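You operate a simulated robot arm through the tools that you are given. There is no shell and no other tool.

You are at the controls of a simulated robot arm. One attempt, no reset.

Task
Put things in order on the top of the vice bench. At the end: the ribbed silver sleeve stands where the orange injector stood; the white-rimmed clear cup stands on top of the thick silver ring; the grey job card from the top of the vice bench stands where the white-rimmed clear cup stood; the orange injector stands on top of the small black pump; whatever was shut is shut again. Leave all else as you found it, and nothing knocked over.

It is judged by the outcome, as a careful person would: the job done as asked, and still so three seconds after it is handed in. It fails if anything else is knocked over, pushed out of place, dropped, spilled or broken.

Robot
A 6-joint arm with a two-finger parallel gripper, fixed in place. Base frame: the origin is on the floor under the middle of its stand, x ahead of it, y to its left, z up; the work surface is at about z = 90. Lengths are in cm, angles in degrees, forces in N, time in s.
With the tool pointing down near the work surface it reaches from about 36 to 76 cm from the base axis. Its first joint turns from -66.0 to 66.0 degrees. Payload 2.45 kg.
The TCP is the grasp point between the finger pads, 2.4 cm short of the fingertips. In the tool frame z runs along the fingers and y along their closing line. The gripper opens to 6.8 cm. The fingers are 1.7 cm wide and 1 cm thick; the gripper's body (4 by 7 cm) begins 4.1 cm behind the TCP.
Orientation is that of the tool frame in the base frame, as a unit quaternion [w, x, y, z]. With the fingers straight down and closing along the base's y, the tool's x points along the base's -x, its y along +y and its z along -z.

Tools
- The arm moves only by the tool arm_command. Its argument "targets" is a list of rows, each a list of 7 numbers: the shift along the base's x, y, z in units of 100 mm (1.0 is 100 mm), then the turn, a rotation vector about the base's x, y, z in units of 180 degrees (1.0 is 180 degrees), then the opening in per cent of the stroke, from 0 (shut) to 100 (fully open). In form: [[x, y, z, rx, ry, rz, grip], ...]. A call has 1 to 20 rows; each row is the pose to reach, as a shift and turn from the pose commanded when the call began. A call with a number of a shift or a turn outside -1 to 1 is refused whole. A row lasts 0.2 s, in which the tool goes at most 5 cm and 8.6 degrees; a call with a longer step from one row to the next is refused whole, and so is a gripper value outside its range. A pose out of reach is approached as far as the arm can. The call stops where the force on the tool passes 40 N (or 10 N more than at its start, if that is more) or the arm is blocked; 0.2 s more then pass. The fingers move at their own pace (about 10.8 cm/s each) and stop on an object; they squeeze with about 25 N. The grip force told is the motor's: it shows also when the fingers shut on nothing. Time passes only in rows, and 0.2 s behind the last, so rows that repeat a pose let the fingers close. The reply holds the time, the measured pose of the TCP, the force on the tool along the base axes, the opening and the grip force, in the units named above and with some noise, with the torque about the TCP (base axes, N m) and any sound that the robot's microphone picked up.
- Cameras (640 x 400 px; columns grow to the right, rows downward): "scene" is fixed at [17.15, 41.11, 147.73]; the picture's right is [-0.70, -0.71, 0.00], its down [-0.39, 0.38, -0.84] and it looks along [0.60, -0.59, -0.55] (base axes); focal length 327 px, centre (320, 200). "wrist" rides on the gripper at [8.4, 1.1, -7.5] in the tool frame; the picture's right is [-0.13, 0.99, 0.00], its down [-0.60, -0.08, -0.79] and it looks along [-0.79, -0.10, 0.61] (tool axes); focal length 251 px, centre (320, 200). There is no depth. A picture from a camera that has moved, and an enlarged one, comes with that camera's place and axes in the base frame and with its lens. The place of the scene camera against the robot may be out by one fixed shift of up to 1.8 cm in any direction.
- grab_frame(camera): a new picture of that camera. No time passes.
- zoom(camera, box): a new picture of the part [left, top, right, bottom] of that camera's present view, enlarged. No time passes.
- hand_in(): hands the job in; it is judged then, once.

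Places have to be worked out from the pictures, the camera data and where the tool is seen. Open the gripper and draw the arm clear of the work before you hand the job in, unless the task says otherwise.

The tools are called after "Request:" as name(argument=value, ...) on one line, values as JSON. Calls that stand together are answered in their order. arm_command: Moves the arm, as the interface text tells. Its arguments: {"type":"object","properties":{"targets":{"type":"array"}},"required":["targets"]} The other tools are called the same way: grab_frame (camera) takes a picture; zoom (camera, box) takes an enlarged picture of a part of a camera's view; hand_in () hands the job in.

At the start:

```text
time_s: 0.0
position: [47.5, -16.3, 123.54]
ee_rot: [0.0, 0.0, 1.0, 0.0]
force: [0.5, 0.2, 0.2]
wrist_torque: [0.01, 0.0, -0.03]
grip_width: 6.81
grasp_force: 0.0
```

scene: 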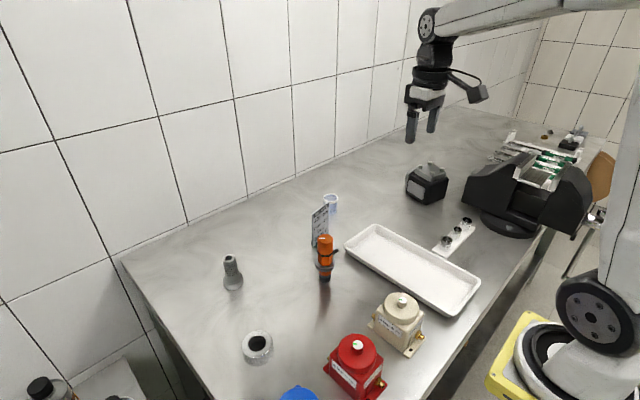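
wrist: 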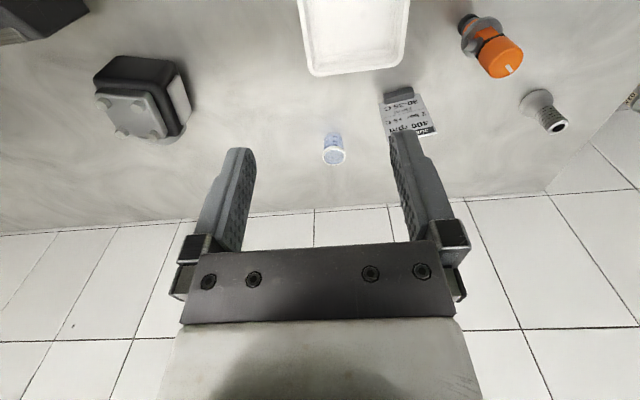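

I start by looking closer at the bench to identify the objects: the sleeve, the injector, the cup, the ring, the card and the pump.

Request:
zoom(camera="scene", box=[200, 180, 360, 300])

Request:
zoom(camera="scene", box=[380, 100, 620, 250])

Request:
zoom(camera="scene", box=[200, 280, 440, 400])

Request:
zoom(camera="wrist", box=[280, 0, 640, 200])

Request:
zoom(camera="wrist", box=[0, 0, 280, 200])

```text
3.33 times, centred on (280, 240) of scene
camera zoom: at [17.15, 41.11, 147.73], right [-0.7, -0.71, 0.0], down [-0.39, 0.38, -0.84], along [0.6, -0.59, -0.55], focal length 1090 px, centre (453, 67)
```

zoom: 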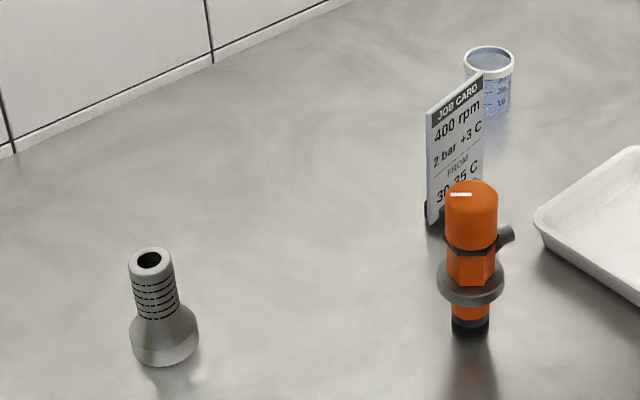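

```text
2.67 times, centred on (500, 175) of scene
camera zoom: at [17.15, 41.11, 147.73], right [-0.7, -0.71, 0.0], down [-0.39, 0.38, -0.84], along [0.6, -0.59, -0.55], focal length 872 px, centre (-160, 267)
```

zoom: 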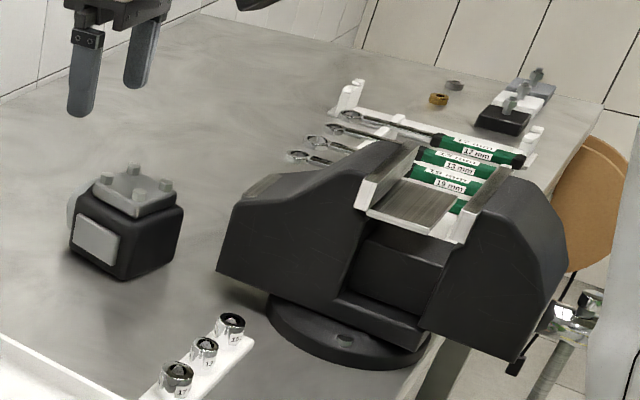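

```text
2.67 times, centred on (320, 340) of scene
camera zoom: at [17.15, 41.11, 147.73], right [-0.7, -0.71, 0.0], down [-0.39, 0.38, -0.84], along [0.6, -0.59, -0.55], focal length 872 px, centre (320, -173)
```

zoom: 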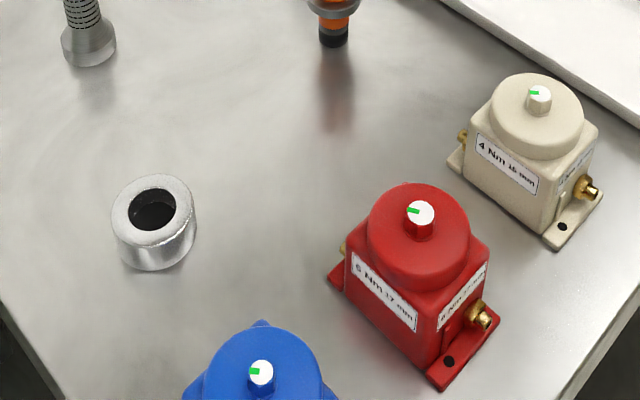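

```text
1.78 times, centred on (460, 100) of wrist
camera zoom: at [39.17, -15.33, 130.97], right [0.13, 0.99, 0.0], down [0.6, -0.08, 0.79], along [0.79, -0.1, -0.61], focal length 447 px, centre (71, 378)
```

zoom: 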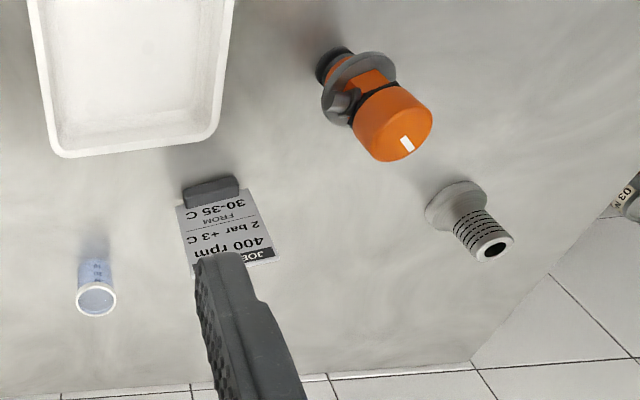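

```text
2.00 times, centred on (140, 100) of wrist
camera zoom: at [39.17, -15.33, 130.97], right [0.13, 0.99, 0.0], down [0.6, -0.08, 0.79], along [0.79, -0.1, -0.61], focal length 503 px, centre (680, 400)
```

zoom: 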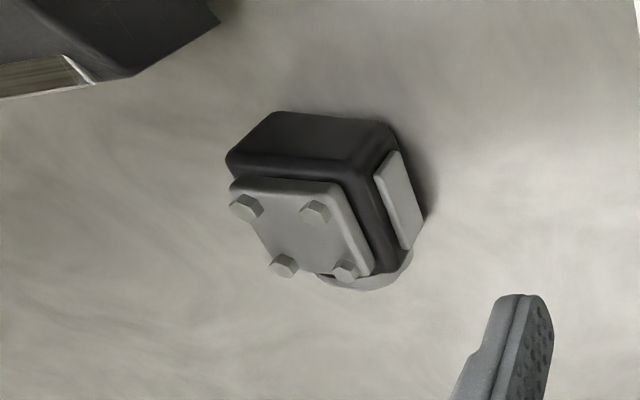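

The sleeve is near (68.5, 19.3), the injector near (54.8, 3.9) and the cup near (71.8, -16.7), working from the wrist camera. I zoom further to tell which object is the pump and to check the far end and the other surfaces.

Request:
zoom(camera="scene", box=[510, 110, 610, 180])

Request:
zoom(camera="scene", box=[395, 150, 455, 210])

Request:
zoom(camera="scene", box=[0, 320, 160, 400])

Request:
zoom(camera="scene", box=[295, 180, 355, 290])

Request:
zoom(camera="scene", box=[460, 240, 640, 400])

```text
5.71 times, centred on (560, 145) of scene
camera zoom: at [17.15, 41.11, 147.73], right [-0.7, -0.71, 0.0], down [-0.39, 0.38, -0.84], along [0.6, -0.59, -0.55], focal length 1869 px, centre (-1051, 514)
```

zoom: 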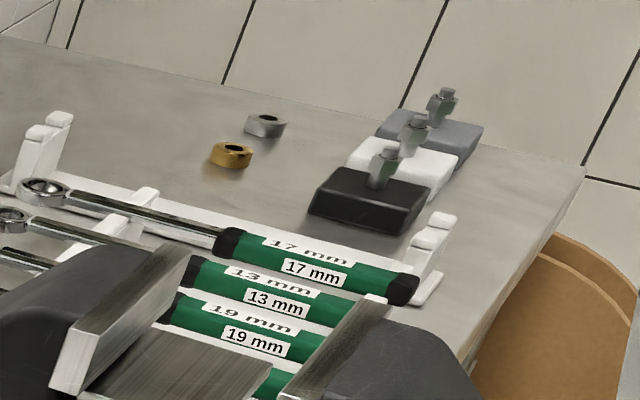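

```text
6.67 times, centred on (425, 180) of scene
camera zoom: at [17.15, 41.11, 147.73], right [-0.7, -0.71, 0.0], down [-0.39, 0.38, -0.84], along [0.6, -0.59, -0.55], focal length 2181 px, centre (-380, 333)
```

zoom: 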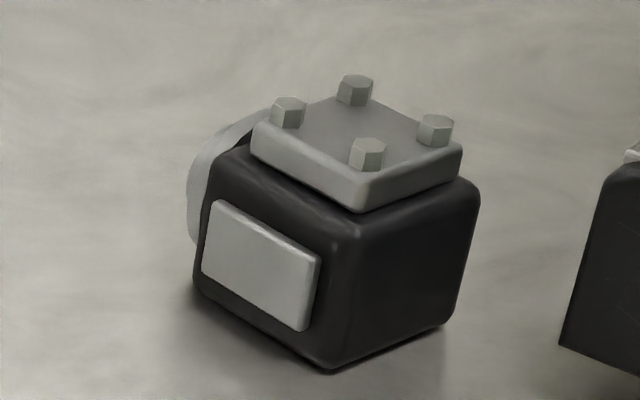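

```text
4.00 times, centred on (80, 360) of scene
camera zoom: at [17.15, 41.11, 147.73], right [-0.7, -0.71, 0.0], down [-0.39, 0.38, -0.84], along [0.6, -0.59, -0.55], focal length 1309 px, centre (1280, -440)
```

zoom: 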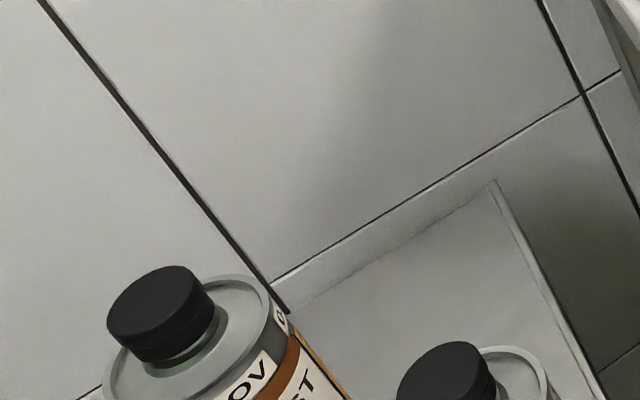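

```text
3.64 times, centred on (325, 235) of scene
camera zoom: at [17.15, 41.11, 147.73], right [-0.7, -0.71, 0.0], down [-0.39, 0.38, -0.84], along [0.6, -0.59, -0.55], focal length 1190 px, centre (302, 73)
```

zoom: 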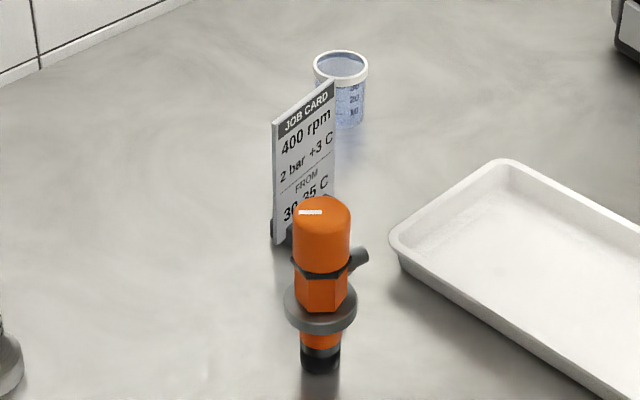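

```text
2.50 times, centred on (550, 320) of scene
camera zoom: at [17.15, 41.11, 147.73], right [-0.7, -0.71, 0.0], down [-0.39, 0.38, -0.84], along [0.6, -0.59, -0.55], focal length 818 px, centre (-255, -100)
```

zoom: 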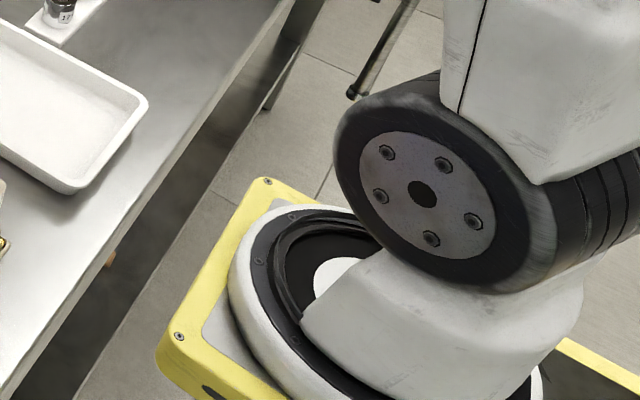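

The black block with four bolts on its grey cap is the pump, and the cup, card, injector, sleeve and ring all stand free. I move the arm left at height towards the injector for a closer wrist view.

Request:
arm_command(targets=[[0, 0.3, 0, 0, 0, 0, 100], [0, 0.65, 0, 0, 0, 0, 100], [0, 1.0, 0, 0, 0, 0, 100]])

Request:
arm_command(targets=[[-0.1, 0.3, -0.2, 0, 0, 0, 100], [-0.25, 0.65, -0.4, 0, 0, 0, 100], [-0.35, 0.95, -0.6, 0, 0, 0, 100], [-0.35, 0.95, -0.6, 0, 0, 0, 100]])

Request:
grab_frame(camera="wrist")

Request:
grab_frame(camera="scene")

```text
time_s: 0.8
position: [47.5, -6.46, 123.52]
ee_rot: [0.001, 0.0, 1.0, 0.0]
force: [0.3, -0.3, -0.1]
wrist_torque: [-0.02, -0.02, 0.01]
grip_width: 6.8
grasp_force: 0.1
```

```text
time_s: 1.8
position: [44.11, 3.18, 117.45]
ee_rot: [0.0, 0.0, 1.0, 0.0]
force: [-0.2, -0.8, -0.1]
wrist_torque: [-0.01, -0.02, -0.04]
grip_width: 6.82
grasp_force: 0.1
```

```text
taken
camera wrist: at [35.66, 4.22, 124.94], right [0.13, 0.99, 0.0], down [0.6, -0.08, 0.79], along [0.79, -0.1, -0.61], focal length 251 px, centre (320, 200)
```

wrist: 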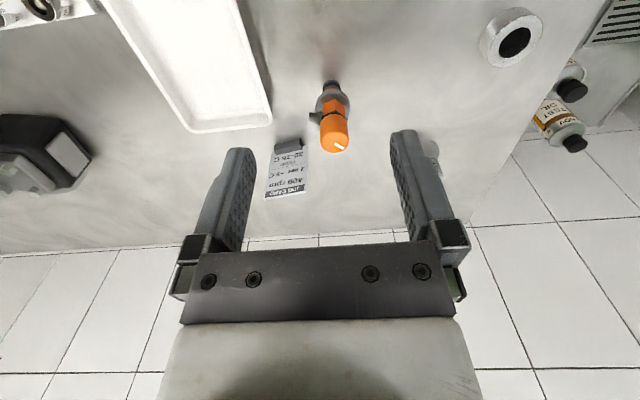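

```text
taken
```

scene: 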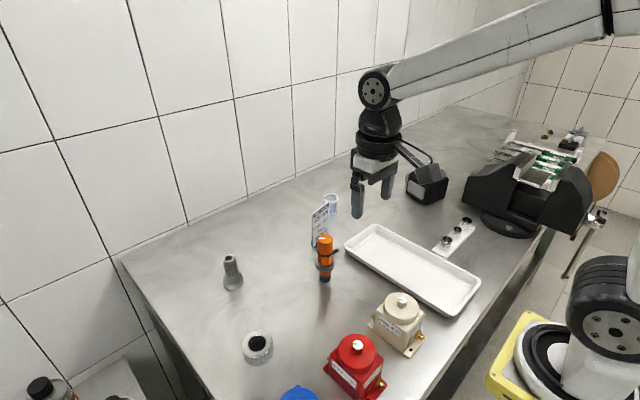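

The arm is at (44.1, 3.2, 117.5) with the injector in view of the wrist camera. I enlarge that part to fix its position and the direction of its nozzle.

Request:
zoom(camera="wrist", box=[240, 60, 400, 210])

Request:
zoom(camera="wrist", box=[460, 0, 580, 80])

```text
2.67 times, centred on (320, 135) of wrist
camera zoom: at [35.66, 4.22, 124.94], right [0.13, 0.99, 0.0], down [0.6, -0.08, 0.79], along [0.79, -0.1, -0.61], focal length 670 px, centre (320, 373)
```

zoom: 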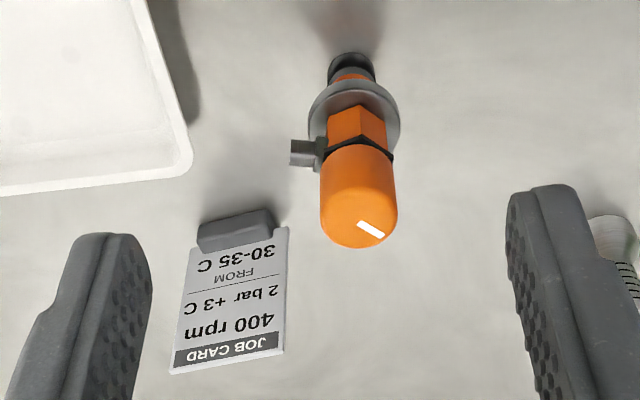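

```text
5.00 times, centred on (520, 40) of wrist
camera zoom: at [35.66, 4.22, 124.94], right [0.13, 0.99, 0.0], down [0.6, -0.08, 0.79], along [0.79, -0.1, -0.61], focal length 1257 px, centre (-680, 1000)
```

zoom: 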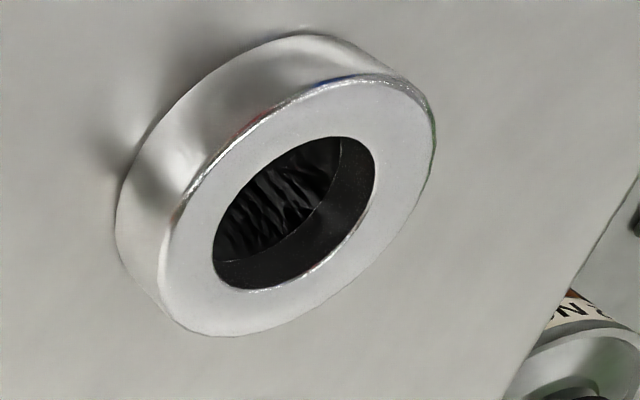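

The injector stands at about (54.65, 3.5), its top near z = 102, with the nozzle pointing to -y at z ≈ 97; the ring is near (50.4, 25.3) with its top at about z = 92.5. Before grasping anything I survey the pump closely, so I travel right at a safe height of about z = 120.

Request:
arm_command(targets=[[0.05, -0.3, 0.1, 0, 0, 0, 100], [0.1, -0.65, 0.25, 0, 0, 0, 100], [0.15, -1.0, 0.25, 0, 0, 0, 100]])

Request:
arm_command(targets=[[0.05, -0.35, 0, 0, 0, 0, 100], [0.1, -0.7, 0, 0, 0, 0, 100], [0.1, -1.0, 0, 0, 0, 0, 100]])

Request:
arm_command(targets=[[0, -0.35, 0, 0, 0, 0, 100], [0, -0.7, 0, 0, 0, 0, 100], [0, -1.0, 0, 0, 0, 0, 100]])

Request:
arm_command(targets=[[0, -0.35, 0, 0, 0, 0, 100], [0, -0.7, 0, 0, 0, 0, 100], [0, -1.0, 0, 0, 0, 0, 100], [0, -1.0, 0, 0, 0, 0, 100]])

Request:
grab_frame(camera="wrist")

Request:
grab_frame(camera="scene")

```text
time_s: 2.6
position: [45.37, -7.01, 119.91]
ee_rot: [0.0, 0.0, 1.0, 0.0]
force: [-0.7, -0.6, -0.4]
wrist_torque: [0.0, -0.04, 0.01]
grip_width: 6.81
grasp_force: 0.1
```

```text
time_s: 3.4
position: [46.6, -17.16, 120.02]
ee_rot: [-0.001, 0.0, 1.0, 0.0]
force: [0.5, -1.2, -0.4]
wrist_torque: [0.03, -0.02, 0.0]
grip_width: 6.79
grasp_force: 0.0
```

```text
time_s: 4.2
position: [46.69, -27.12, 120.21]
ee_rot: [0.0, 0.0, 1.0, 0.0]
force: [0.2, -0.1, -0.7]
wrist_torque: [0.0, -0.01, 0.01]
grip_width: 6.79
grasp_force: 0.0
```

```text
time_s: 5.2
position: [46.51, -37.05, 120.1]
ee_rot: [0.0, 0.001, 1.0, 0.0]
force: [0.5, 0.2, -0.4]
wrist_torque: [-0.04, -0.01, 0.01]
grip_width: 6.78
grasp_force: 0.0
```

```text
taken
camera wrist: at [38.18, -35.94, 127.47], right [0.13, 0.99, 0.0], down [0.6, -0.08, 0.79], along [0.79, -0.1, -0.61], focal length 251 px, centre (320, 200)
```

wrist: 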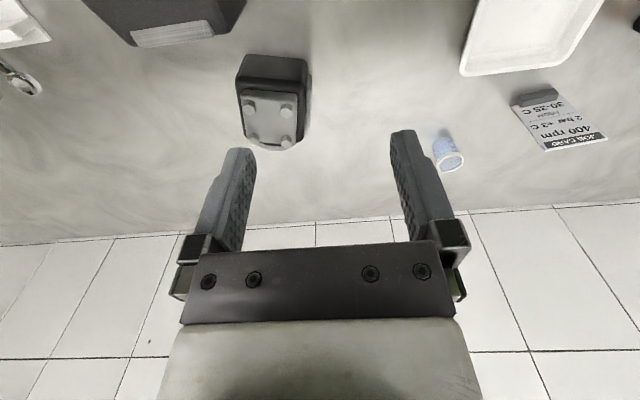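

```text
taken
```

scene: 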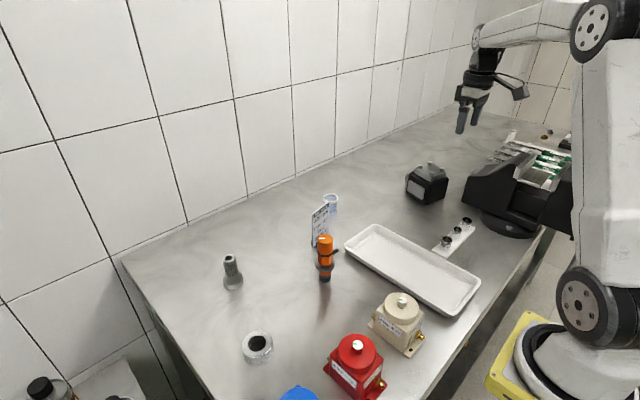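

The pump is well in view now. I enlarge it and the cup and card from this pose to work out their positions.

Request:
zoom(camera="wrist", box=[220, 40, 330, 160])

Request:
zoom(camera="wrist", box=[420, 70, 620, 190])

```text
3.33 times, centred on (275, 100) of wrist
camera zoom: at [38.18, -35.94, 127.47], right [0.13, 0.99, 0.0], down [0.6, -0.08, 0.79], along [0.79, -0.1, -0.61], focal length 838 px, centre (470, 533)
```

zoom: 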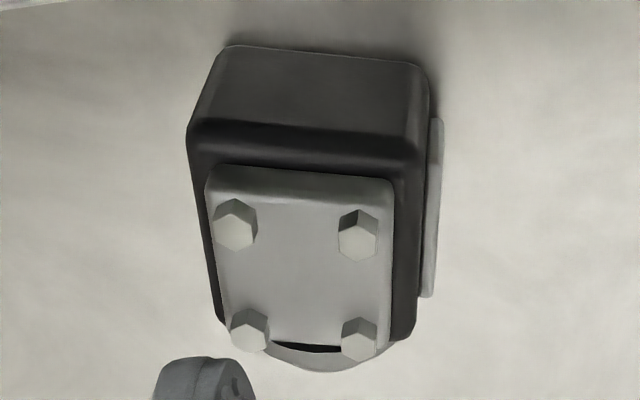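

```text
3.20 times, centred on (520, 130) of wrist
camera zoom: at [38.18, -35.94, 127.47], right [0.13, 0.99, 0.0], down [0.6, -0.08, 0.79], along [0.79, -0.1, -0.61], focal length 805 px, centre (-320, 424)
```

zoom: 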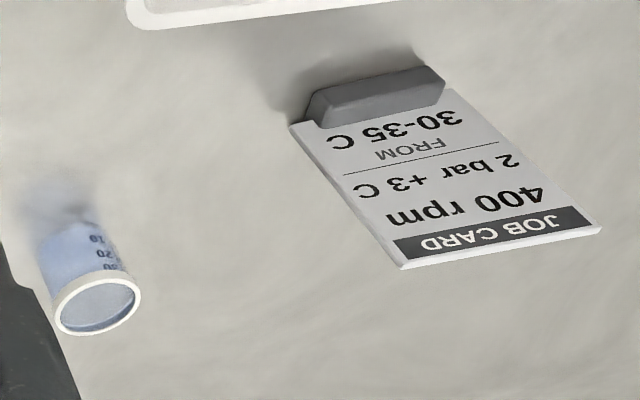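

From two views, the pump's bolt tops centre on (56.9, -44.85) at z ≈ 100.3, so its plate is near z = 99.6 with bolts about 4.6 cm apart. The cup rim is at (72.5, -16.8, 94.7), and the card is at (64.5, -4.8) with its top at z = 101.3. Now I travel left to survey the sleeve and ring before grasping.

Request:
arm_command(targets=[[0, 0.3, 0, 0, 0, 0, 100], [0, 0.65, 0, 0, 0, 0, 100], [0, 1.0, 0, 0, 0, 0, 100]])

Request:
arm_command(targets=[[0, 0.35, 0, 0, 0, 0, 100], [0, 0.7, 0, 0, 0, 0, 100], [0, 1.0, 0, 0, 0, 0, 100]])

Request:
arm_command(targets=[[0, 0.35, 0, 0, 0, 0, 100], [0, 0.7, 0, 0, 0, 0, 100], [0, 1.0, 0, 0, 0, 0, 100]])

Request:
arm_command(targets=[[0, 0.35, 0, 0, 0, 0, 100], [0, 0.7, 0, 0, 0, 0, 100], [0, 1.0, 0, 0, 0, 0, 100]])

Request:
arm_command(targets=[[0, 0.35, 0, 0, 0, 0, 100], [0, 0.7, 0, 0, 0, 0, 100], [0, 1.0, 0, 0, 0, 0, 100], [0, 1.0, 0, 0, 0, 0, 100]])

Request:
grab_frame(camera="wrist")

```text
time_s: 6.0
position: [46.64, -26.92, 119.88]
ee_rot: [0.0, 0.0, 1.0, -0.001]
force: [-0.8, 0.3, -0.1]
wrist_torque: [0.01, -0.01, 0.04]
grip_width: 6.77
grasp_force: 0.0
```

```text
time_s: 6.8
position: [46.47, -16.95, 119.97]
ee_rot: [0.0, 0.0, 1.0, 0.0]
force: [-0.7, -0.3, 0.2]
wrist_torque: [0.01, -0.01, 0.05]
grip_width: 6.79
grasp_force: 0.0
```

```text
time_s: 7.6
position: [46.35, -7.03, 119.91]
ee_rot: [0.0, -0.001, 1.0, 0.0]
force: [-0.1, -0.5, -0.2]
wrist_torque: [0.01, 0.01, -0.01]
grip_width: 6.79
grasp_force: 0.0
```

```text
time_s: 8.4
position: [46.55, 3.09, 119.98]
ee_rot: [0.0, -0.001, 1.0, 0.0]
force: [-0.6, -0.2, 0.1]
wrist_torque: [-0.04, 0.02, 0.03]
grip_width: 6.79
grasp_force: 0.1
```

```text
time_s: 9.4
position: [46.53, 12.87, 119.82]
ee_rot: [0.0, 0.0, 1.0, 0.0]
force: [0.0, 0.6, 0.4]
wrist_torque: [-0.03, 0.0, -0.01]
grip_width: 6.81
grasp_force: 0.0
```

```text
taken
camera wrist: at [38.17, 14.04, 127.34], right [0.13, 0.99, 0.0], down [0.6, -0.08, 0.79], along [0.79, -0.1, -0.61], focal length 251 px, centre (320, 200)
```

wrist: 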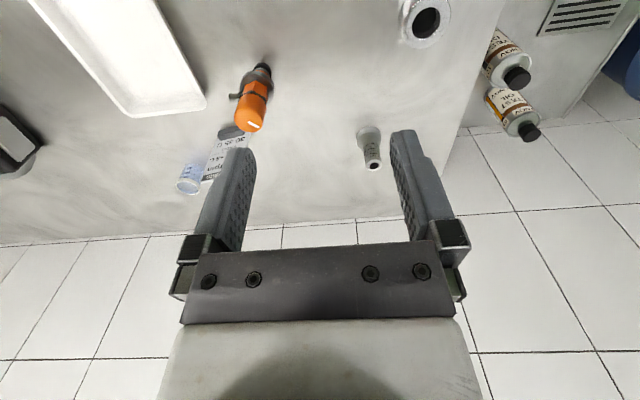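

The sleeve and ring are both in view from (46.5, 12.9, 119.8). I enlarge each to fix their bases and heights, and recheck the injector.

Request:
zoom(camera="wrist", box=[330, 110, 430, 180])

Request:
zoom(camera="wrist", box=[380, 0, 480, 60])

Request:
zoom(camera="wrist", box=[200, 50, 300, 140])

```text
5.71 times, centred on (380, 145) of wrist
camera zoom: at [38.17, 14.04, 127.34], right [0.13, 0.99, 0.0], down [0.6, -0.08, 0.79], along [0.79, -0.1, -0.61], focal length 1437 px, centre (-23, 514)
```

zoom: 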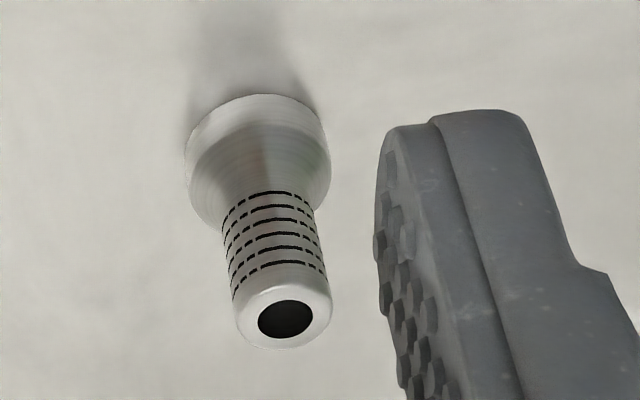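

```text
6.40 times, centred on (430, 30) of wrist
camera zoom: at [38.17, 14.04, 127.34], right [0.13, 0.99, 0.0], down [0.6, -0.08, 0.79], along [0.79, -0.1, -0.61], focal length 1609 px, centre (-384, 1288)
```

zoom: 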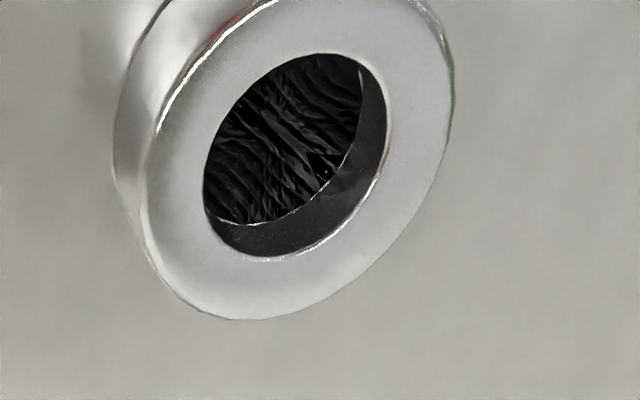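

```text
4.44 times, centred on (250, 95) of wrist
camera zoom: at [38.17, 14.04, 127.34], right [0.13, 0.99, 0.0], down [0.6, -0.08, 0.79], along [0.79, -0.1, -0.61], focal length 1118 px, centre (631, 667)
```

zoom: 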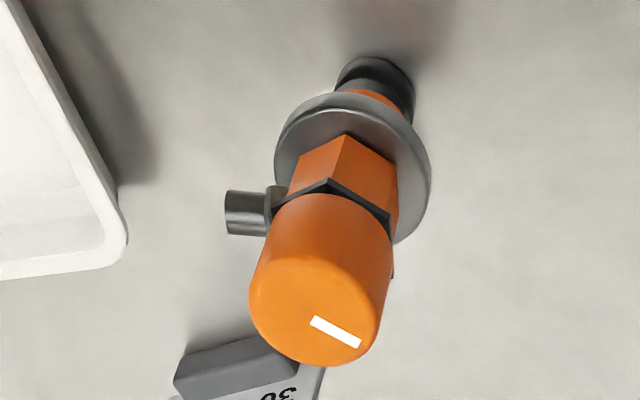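

The sleeve stands at (68.6, 19.2) with its top at z ≈ 97.5 and neck about 2.8 cm wide. The ring's centre is (50.45, 25.15) with its top at z ≈ 92.7, and the injector is confirmed at (54.64, 3.48). I move over the injector and begin to descend.

Request:
arm_command(targets=[[0.27, -0.31, 0, 0, 0, 0, 100], [0.54, -0.62, 0, 0, 0, 0, 100], [0.81, -0.94, 0, 0, 0, 0, 100], [0.81, -0.94, 0, 0, 0, 0, 100], [0.81, -0.94, -0.4, 0, 0, 0, 100], [0.81, -0.94, -0.8, 0, 0, 0, 100], [0.81, -0.94, -0.8, 0, 0, 0, 100]])

Request:
grab_frame(camera="wrist")

Request:
grab_frame(camera="scene")

```text
time_s: 11.0
position: [54.72, 3.4, 112.1]
ee_rot: [0.0, -0.001, 1.0, 0.0]
force: [0.4, 0.6, -0.7]
wrist_torque: [0.0, 0.0, -0.02]
grip_width: 6.81
grasp_force: 0.0
```

```text
taken
camera wrist: at [46.36, 4.51, 119.5], right [0.13, 0.99, 0.0], down [0.6, -0.08, 0.79], along [0.79, -0.1, -0.61], focal length 251 px, centre (320, 200)
```

wrist: 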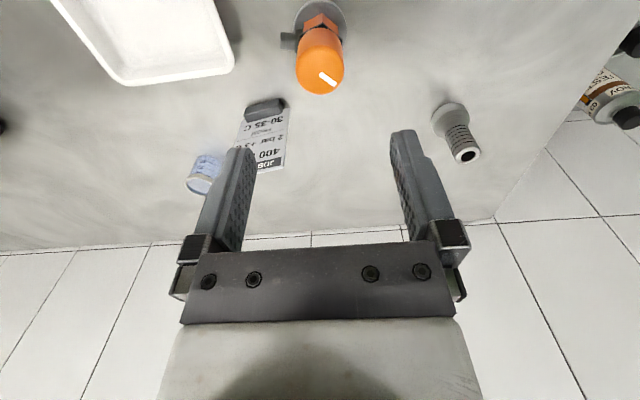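

```text
taken
```

scene: 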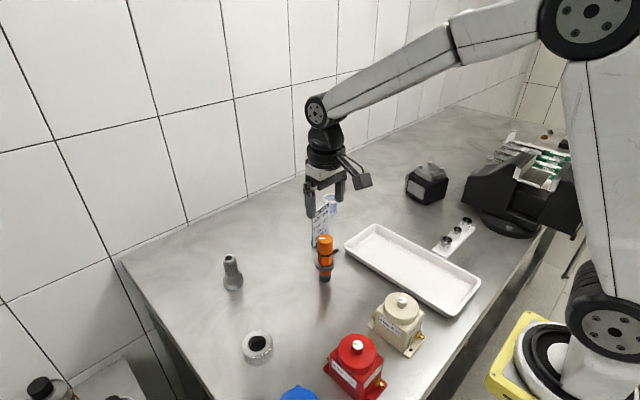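

The tool is over the injector at (54.7, 3.4, 112.1) and the cap sits centred between the fingers in the view. I descend so that the fingertips stop just above the nozzle.

Request:
arm_command(targets=[[-0.01, 0.01, -0.3, 0, 0, 0, 100], [-0.01, 0.01, -0.6, 0, 0, 0, 100], [-0.01, 0.01, -0.85, 0, 0, 0, 100], [-0.01, 0.01, -1.0, 0, 0, 0, 100], [-0.01, 0.01, -1.0, 0, 0, 0, 100]])

Request:
arm_command(targets=[[0, 0, -0.1, 0, 0, 0, 100], [0, 0, -0.16, 0, 0, 0, 100], [0, 0, -0.16, 0, 0, 0, 100]])

Request:
grab_frame(camera="wrist")

Request:
zoom(camera="scene", box=[270, 180, 390, 290])

```text
time_s: 12.2
position: [54.6, 3.79, 102.02]
ee_rot: [0.001, 0.0, 1.0, 0.0]
force: [-1.5, -0.1, 0.1]
wrist_torque: [-0.01, -0.01, 0.02]
grip_width: 6.79
grasp_force: 0.1
```

```text
time_s: 13.0
position: [54.66, 3.77, 100.34]
ee_rot: [0.001, 0.001, 1.0, 0.0]
force: [-1.5, -1.5, 7.6]
wrist_torque: [-0.33, 0.06, -0.06]
grip_width: 6.81
grasp_force: 0.0
```

```text
taken
camera wrist: at [46.21, 4.8, 107.93], right [0.13, 0.99, 0.0], down [0.6, -0.08, 0.79], along [0.79, -0.1, -0.61], focal length 251 px, centre (320, 200)
```

wrist: 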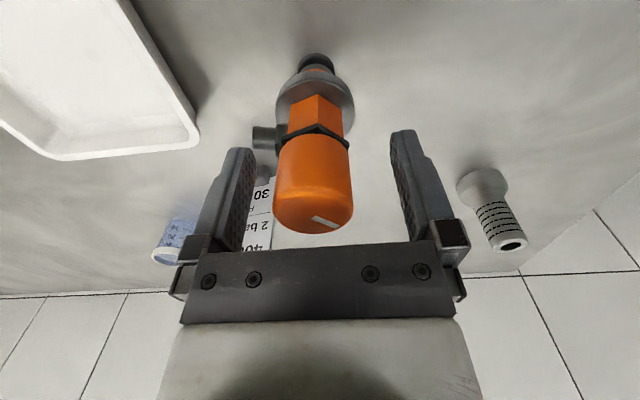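

```text
3.64 times, centred on (330, 235) of scene
camera zoom: at [17.14, 41.1, 147.74], right [-0.7, -0.71, 0.0], down [-0.39, 0.38, -0.84], along [0.6, -0.59, -0.55], focal length 1190 px, centre (284, 73)
```

zoom: 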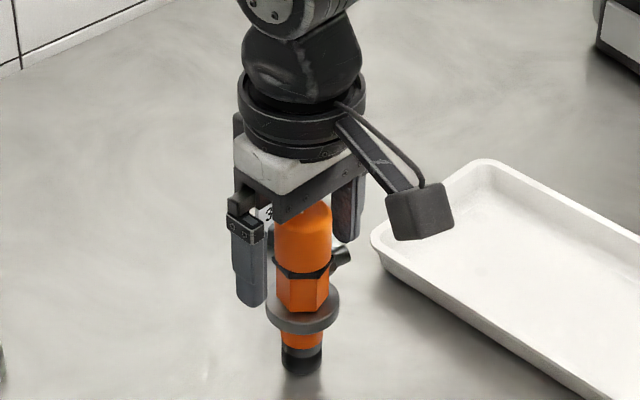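

The tool reads 7.6 N upward with a torque that puts contact on the -y finger, so that fingertip is just touching the nozzle. I raise 0.7 cm at once, then shift 0.3 cm to -y to centre on the cap, and look again.

Request:
arm_command(targets=[[0, 0, 0.07, 0, 0, 0, 100], [0, 0, 0.07, 0, 0, 0, 100], [0, -0.03, 0.07, 0, 0, 0, 100], [0, -0.03, 0.07, 0, 0, 0, 100]])

Request:
zoom(camera="wrist", box=[180, 30, 460, 260])

Request:
zoom(camera="scene", box=[290, 220, 370, 290])

```text
time_s: 14.0
position: [54.53, 3.39, 100.96]
ee_rot: [-0.001, 0.0, 1.0, 0.0]
force: [0.7, 0.2, 0.7]
wrist_torque: [-0.01, -0.01, -0.02]
grip_width: 6.78
grasp_force: 0.1
```

```text
1.74 times, centred on (320, 145) of wrist
camera zoom: at [46.18, 4.49, 108.56], right [0.13, 0.99, 0.0], down [0.6, -0.08, 0.79], along [0.79, -0.1, -0.61], focal length 437 px, centre (320, 296)
```

zoom: 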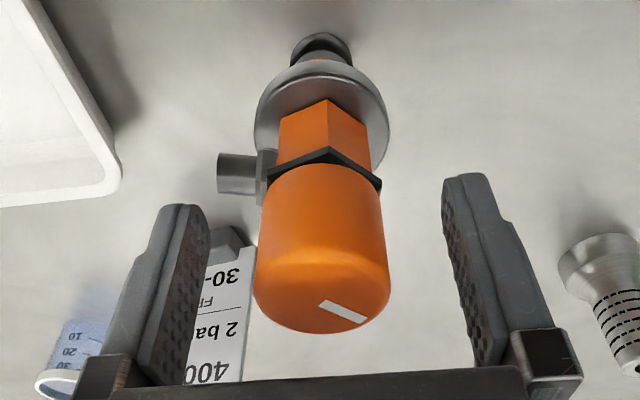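

```text
5.71 times, centred on (330, 255) of scene
camera zoom: at [17.15, 41.11, 147.73], right [-0.7, -0.71, 0.0], down [-0.39, 0.38, -0.84], along [0.6, -0.59, -0.55], focal length 1869 px, centre (263, -114)
```

zoom: 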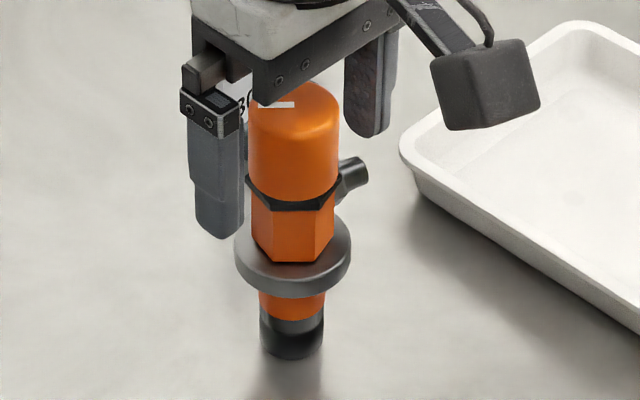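

The injector still stands upright and the contact force is gone; the cap is centred between the fingers at TCP z ≈ 101. I close the gripper on the cap.

Request:
arm_command(targets=[[0, 0, 0, 0, 0, 0, 30], [0, 0, 0, 0, 0, 0, 0], [0, 0, 0, 0, 0, 0, 0], [0, 0, 0, 0, 0, 0, 0]])

Request:
arm_command(targets=[[0, 0, 0.05, 0, 0, 0, 0], [0, 0, 0.15, 0, 0, 0, 0], [0, 0, 0.3, 0, 0, 0, 0], [0, 0, 0.3, 0, 0, 0, 0]])

Request:
zoom(camera="scene", box=[270, 180, 390, 290])

Request:
grab_frame(camera="wrist")

```text
time_s: 15.0
position: [54.46, 3.46, 101.09]
ee_rot: [0.0, 0.0, 1.0, 0.0]
force: [0.8, 0.7, 1.2]
wrist_torque: [0.07, 0.01, 0.0]
grip_width: 3.34
grasp_force: 24.9
```

```text
time_s: 16.0
position: [54.5, 3.53, 104.07]
ee_rot: [0.0, 0.0, 1.0, 0.0]
force: [0.1, -0.1, -1.8]
wrist_torque: [0.04, -0.01, -0.01]
grip_width: 3.33
grasp_force: 25.0
```

```text
3.64 times, centred on (330, 235) of scene
camera zoom: at [17.16, 41.11, 147.73], right [-0.7, -0.71, 0.0], down [-0.39, 0.38, -0.84], along [0.6, -0.59, -0.55], focal length 1190 px, centre (284, 73)
```

zoom: 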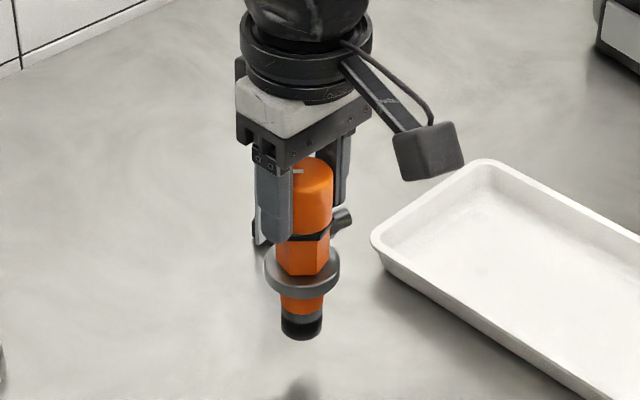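

```text
taken
camera wrist: at [46.16, 4.59, 111.59], right [0.13, 0.99, 0.0], down [0.6, -0.08, 0.79], along [0.79, -0.1, -0.61], focal length 251 px, centre (320, 200)
```

wrist: 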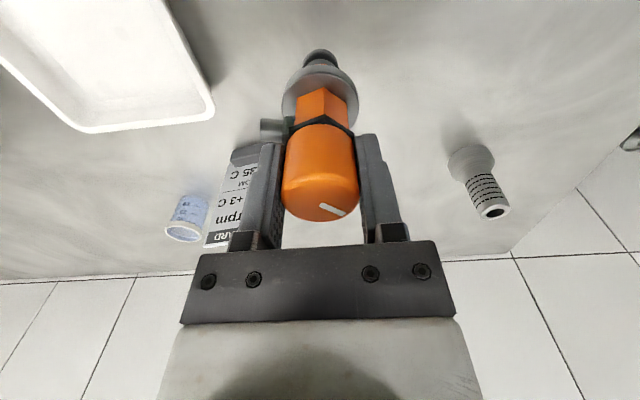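

The injector is held (3.33 cm wide, 25 N) and has lifted clean and upright. I raise it to about z = 118 and carry it right towards the pump in small steps.

Request:
arm_command(targets=[[0, 0, 0.2, 0, 0, 0, 0], [0, 0, 0.45, 0, 0, 0, 0], [0, 0, 0.7, 0, 0, 0, 0], [0, -0.2, 0.95, 0, 0, 0, 0], [0, -0.45, 1.0, 0, 0, 0, 0], [0, -0.7, 1.0, 0, 0, 0, 0], [0, -1.0, 1.0, 0, 0, 0, 0]])

Request:
arm_command(targets=[[0, -0.3, 0.15, 0, 0, 0, 0], [0, -0.6, 0.3, 0, 0, 0, 0], [0, -0.85, 0.4, 0, 0, 0, 0], [0, -1.0, 0.4, 0, 0, 0, 0]])

Request:
arm_command(targets=[[0, -0.25, 0, 0, 0, 0, 0], [0, -0.5, 0, 0, 0, 0, 0], [0, -0.75, 0, 0, 0, 0, 0], [0, -1.0, 0, 0, 0, 0, 0]])

Request:
arm_command(targets=[[0, -0.25, 0, 0, 0, 0, 0], [0, -0.5, 0, 0, 0, 0, 0], [0, -0.75, 0, 0, 0, 0, 0], [0, -1.0, 0, 0, 0, 0, 0], [0, -1.0, 0, 0, 0, 0, 0]])

Request:
grab_frame(camera="wrist")

Request:
grab_frame(camera="scene")

```text
time_s: 17.6
position: [54.52, -6.59, 114.1]
ee_rot: [0.0, 0.0, 1.0, 0.0]
force: [-0.3, -0.3, -3.4]
wrist_torque: [-0.01, 0.0, -0.02]
grip_width: 3.34
grasp_force: 25.1
```

```text
time_s: 18.6
position: [54.53, -16.38, 118.11]
ee_rot: [0.001, 0.0, 1.0, 0.001]
force: [0.3, -0.3, -3.7]
wrist_torque: [-0.01, -0.01, 0.01]
grip_width: 3.29
grasp_force: 24.8
```

```text
time_s: 19.6
position: [54.48, -26.47, 118.18]
ee_rot: [0.0, 0.0, 1.0, 0.0]
force: [0.8, -0.8, -2.3]
wrist_torque: [-0.01, 0.0, -0.01]
grip_width: 3.33
grasp_force: 25.3
```

```text
time_s: 20.8
position: [54.39, -36.58, 118.0]
ee_rot: [0.0, 0.0, 1.0, 0.0]
force: [-0.1, 0.3, -3.3]
wrist_torque: [0.01, 0.03, -0.01]
grip_width: 3.3
grasp_force: 25.0
```

```text
taken
camera wrist: at [46.07, -35.49, 125.52], right [0.13, 0.99, 0.0], down [0.6, -0.08, 0.79], along [0.79, -0.1, -0.61], focal length 251 px, centre (320, 200)
```

wrist: 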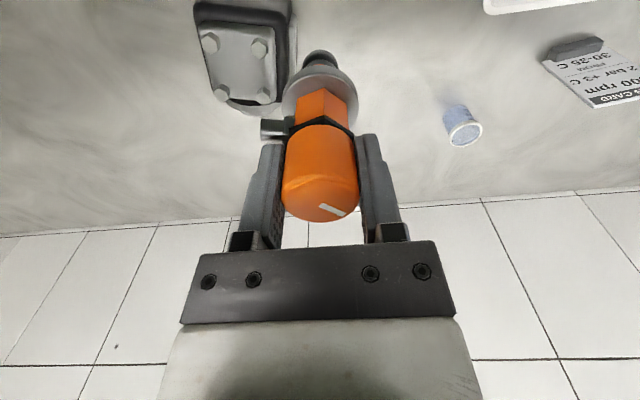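

```text
taken
```

scene: 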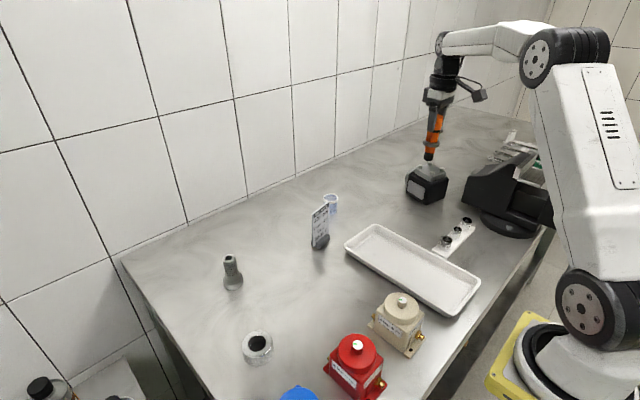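

The injector hangs upright at (54.4, -36.6, 118.0) and the pump is visible beside it. I zoom on the pump for another fix on its bolts before moving over it.

Request:
zoom(camera="wrist", box=[180, 0, 370, 120])

Request:
zoom(camera="scene", box=[380, 60, 480, 220])

```text
3.33 times, centred on (275, 60) of wrist
camera zoom: at [46.07, -35.49, 125.52], right [0.13, 0.99, 0.0], down [0.6, -0.08, 0.79], along [0.79, -0.1, -0.61], focal length 838 px, centre (470, 667)
```

zoom: 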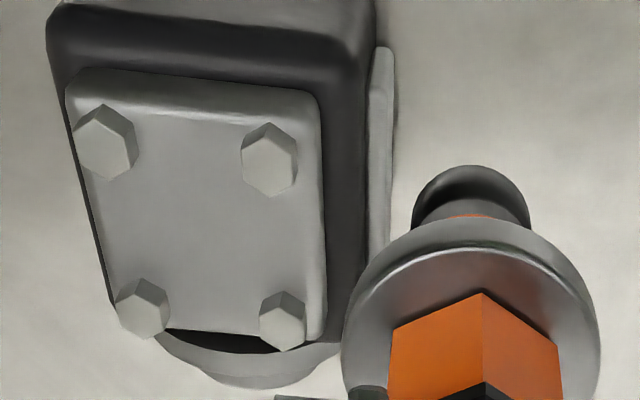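

```text
2.50 times, centred on (430, 140) of scene
camera zoom: at [17.16, 41.1, 147.73], right [-0.7, -0.71, 0.0], down [-0.39, 0.38, -0.84], along [0.6, -0.59, -0.55], focal length 818 px, centre (45, 350)
```

zoom: 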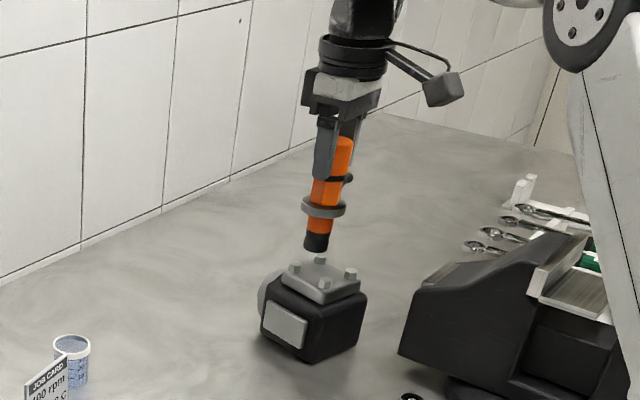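

The four bolts centre on about (57.05, -44.9), agreeing with the earlier fix, and the injector axis matches the TCP. I move over that centre, still at height, and check in both cameras.

Request:
arm_command(targets=[[0.08, -0.25, 0, 0, 0, 0, 0], [0.16, -0.5, 0, 0, 0, 0, 0], [0.24, -0.7, 0, 0, 0, 0, 0], [0.263, -0.832, 0, 0, 0, 0, 0], [0.263, -0.832, 0, 0, 0, 0, 0], [0.263, -0.832, -0.2, 0, 0, 0, 0], [0.263, -0.832, -0.45, 0, 0, 0, 0], [0.263, -0.832, -0.45, 0, 0, 0, 0]])

Request:
grab_frame(camera="wrist")

Request:
zoom(camera="scene", box=[380, 100, 480, 210])

```text
time_s: 22.6
position: [57.11, -44.77, 113.62]
ee_rot: [0.0, 0.001, 1.0, 0.0]
force: [0.2, 0.9, -2.7]
wrist_torque: [-0.01, -0.02, 0.02]
grip_width: 3.34
grasp_force: 24.7
out of reach, approached as far as the arm can: row 4, 5, 6
```

```text
taken
camera wrist: at [48.73, -43.74, 121.05], right [0.13, 0.99, 0.0], down [0.6, -0.08, 0.79], along [0.79, -0.1, -0.61], focal length 251 px, centre (320, 200)
```

wrist: 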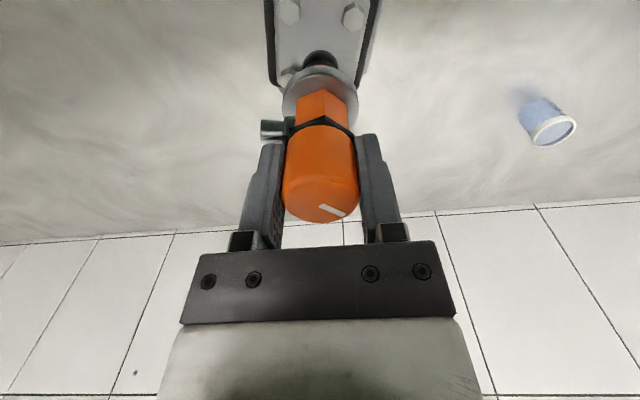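

```text
3.64 times, centred on (430, 155) of scene
camera zoom: at [17.16, 41.1, 147.73], right [-0.7, -0.71, 0.0], down [-0.39, 0.38, -0.84], along [0.6, -0.59, -0.55], focal length 1190 px, centre (-80, 364)
```

zoom: 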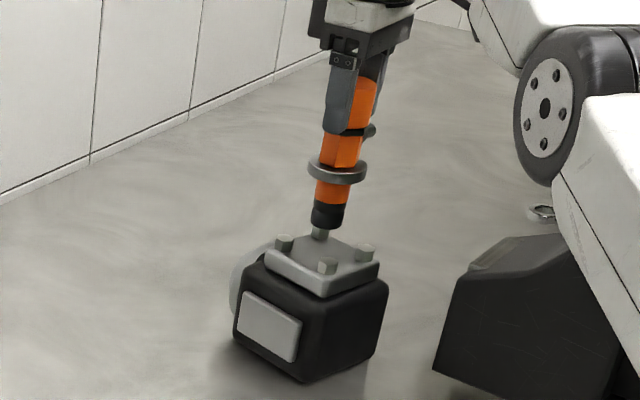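

The injector now hangs above the pump at (57.1, -44.8, 113.6). In the scene view it seems to lean slightly, so I zoom in on both cameras to check its tilt before lowering.

Request:
zoom(camera="scene", box=[395, 100, 465, 190])

Request:
zoom(camera="wrist", box=[230, 0, 410, 120])

```text
4.44 times, centred on (430, 145) of scene
camera zoom: at [17.16, 41.1, 147.73], right [-0.7, -0.71, 0.0], down [-0.39, 0.38, -0.84], along [0.6, -0.59, -0.55], focal length 1454 px, centre (-169, 444)
```

zoom: 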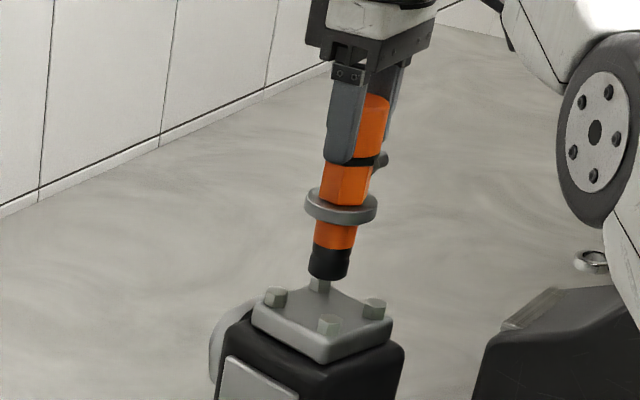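

```text
3.33 times, centred on (320, 60) of wrist
camera zoom: at [48.73, -43.74, 121.05], right [0.13, 0.99, 0.0], down [0.6, -0.08, 0.79], along [0.79, -0.1, -0.61], focal length 838 px, centre (320, 667)
```

zoom: 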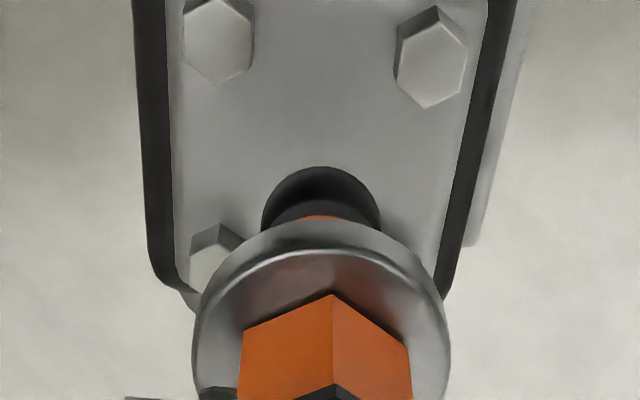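

Measured against the vertical vanishing lines it is upright, and the wrist view puts its base at (57.06, -44.8), within 0.2 cm of the bolt centre. I lower it to just above the plate.

Request:
arm_command(targets=[[0, -0.01, -0.1, 0, 0, 0, 0], [0, -0.01, -0.2, 0, 0, 0, 0], [0, -0.01, -0.25, 0, 0, 0, 0], [0, -0.01, -0.25, 0, 0, 0, 0]])

Request:
zoom(camera="scene", box=[395, 100, 465, 190])

Request:
zoom(camera="wrist", box=[230, 0, 410, 120])

```text
time_s: 23.6
position: [57.12, -44.88, 111.03]
ee_rot: [0.0, 0.0, 1.0, 0.0]
force: [0.4, 0.2, -3.4]
wrist_torque: [-0.01, 0.06, 0.01]
grip_width: 3.36
grasp_force: 24.4
```

```text
4.44 times, centred on (430, 145) of scene
camera zoom: at [17.16, 41.1, 147.73], right [-0.7, -0.71, 0.0], down [-0.39, 0.38, -0.84], along [0.6, -0.59, -0.55], focal length 1454 px, centre (-169, 444)
```

zoom: 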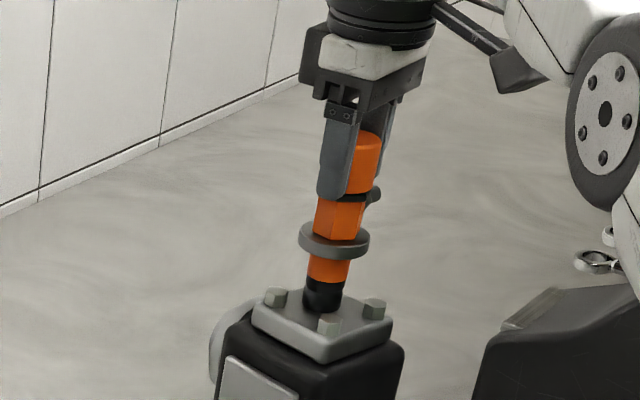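

```text
3.33 times, centred on (320, 60) of wrist
camera zoom: at [48.77, -43.86, 118.54], right [0.13, 0.99, 0.0], down [0.6, -0.08, 0.79], along [0.79, -0.1, -0.61], focal length 838 px, centre (320, 667)
```

zoom: 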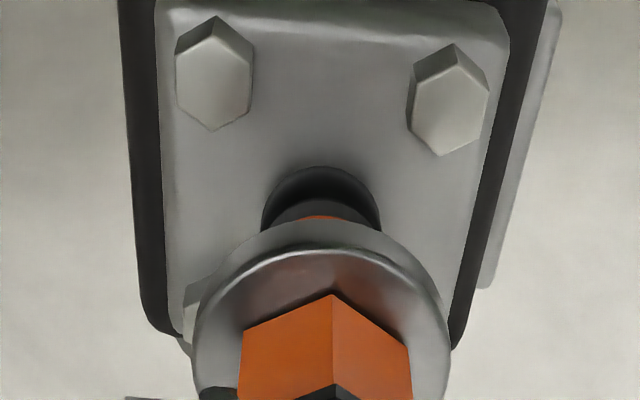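

The base sits between the four bolts, still just off the plate, with only the weight showing on the force. I lower in millimetre steps until the force shows contact.

Request:
arm_command(targets=[[0, 0, -0.01, 0, 0, 0, 0], [0, 0, -0.02, 0, 0, 0, 0], [0, 0, -0.03, 0, 0, 0, 0], [0, 0, -0.03, 0, 0, 0, 0]])

Request:
arm_command(targets=[[0, 0, -0.01, 0, 0, 0, 0], [0, 0, -0.015, 0, 0, 0, 0], [0, 0, -0.015, 0, 0, 0, 0]])

```text
time_s: 24.6
position: [57.11, -44.97, 110.83]
ee_rot: [0.001, 0.001, 1.0, 0.0]
force: [0.8, 0.1, 0.2]
wrist_torque: [0.08, -0.07, 0.03]
grip_width: 3.32
grasp_force: 24.7
```

```text
time_s: 25.4
position: [57.2, -45.01, 110.81]
ee_rot: [0.0, 0.0, 1.0, 0.0]
force: [-3.5, 4.2, 15.3]
wrist_torque: [0.35, 0.38, 0.0]
grip_width: 3.3
grasp_force: 25.2
```

Contact is made: the force went from -3.4 N through 0 to +15 N at z ≈ 110.8. I back off about 1.5 mm to relieve the pressing, then check the force before releasing.

Request:
arm_command(targets=[[0, 0, 0.012, 0, 0, 0, 0], [0, 0, 0.012, 0, 0, 0, 0]])

```text
time_s: 26.0
position: [57.2, -44.98, 110.71]
ee_rot: [0.001, 0.0, 1.0, -0.001]
force: [-1.3, 1.1, 11.3]
wrist_torque: [0.07, 0.09, 0.0]
grip_width: 3.32
grasp_force: 25.1
```

The force still reads 11 N up, so I ease off a further millimetre.

Request:
arm_command(targets=[[0, 0, 0.01, 0, 0, 0, 0], [0, 0, 0.01, 0, 0, 0, 0]])

Request:
zoom(camera="scene", box=[395, 100, 465, 190])

```text
time_s: 26.6
position: [57.12, -45.15, 110.8]
ee_rot: [0.0, 0.001, 1.0, 0.0]
force: [-2.5, -0.2, 9.6]
wrist_torque: [-0.05, 0.18, 0.02]
grip_width: 3.32
grasp_force: 25.1
```

```text
4.44 times, centred on (430, 145) of scene
camera zoom: at [17.13, 41.12, 147.73], right [-0.7, -0.71, 0.0], down [-0.39, 0.38, -0.84], along [0.6, -0.59, -0.55], focal length 1454 px, centre (-169, 444)
```

zoom: 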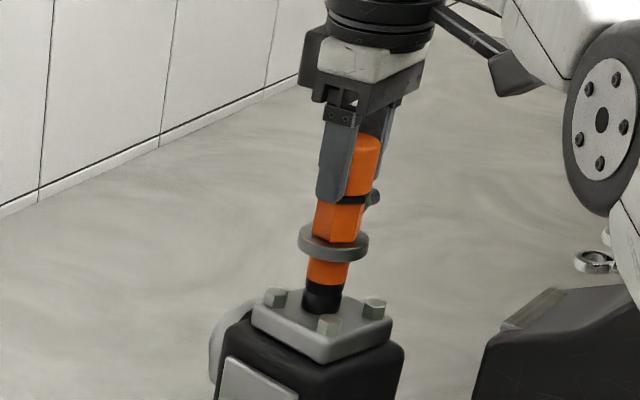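

The reading is 9.6 N, still slightly pressed. I raise one more millimetre and read again.

Request:
arm_command(targets=[[0, 0, 0.01, 0, 0, 0, 0], [0, 0, 0.01, 0, 0, 0, 0], [0, 0, 0.01, 0, 0, 0, 0]])

```text
time_s: 27.4
position: [57.3, -45.03, 110.85]
ee_rot: [0.0, 0.0, 1.0, 0.0]
force: [-2.0, -0.1, 0.1]
wrist_torque: [-0.02, 0.11, 0.01]
grip_width: 3.31
grasp_force: 25.2
```

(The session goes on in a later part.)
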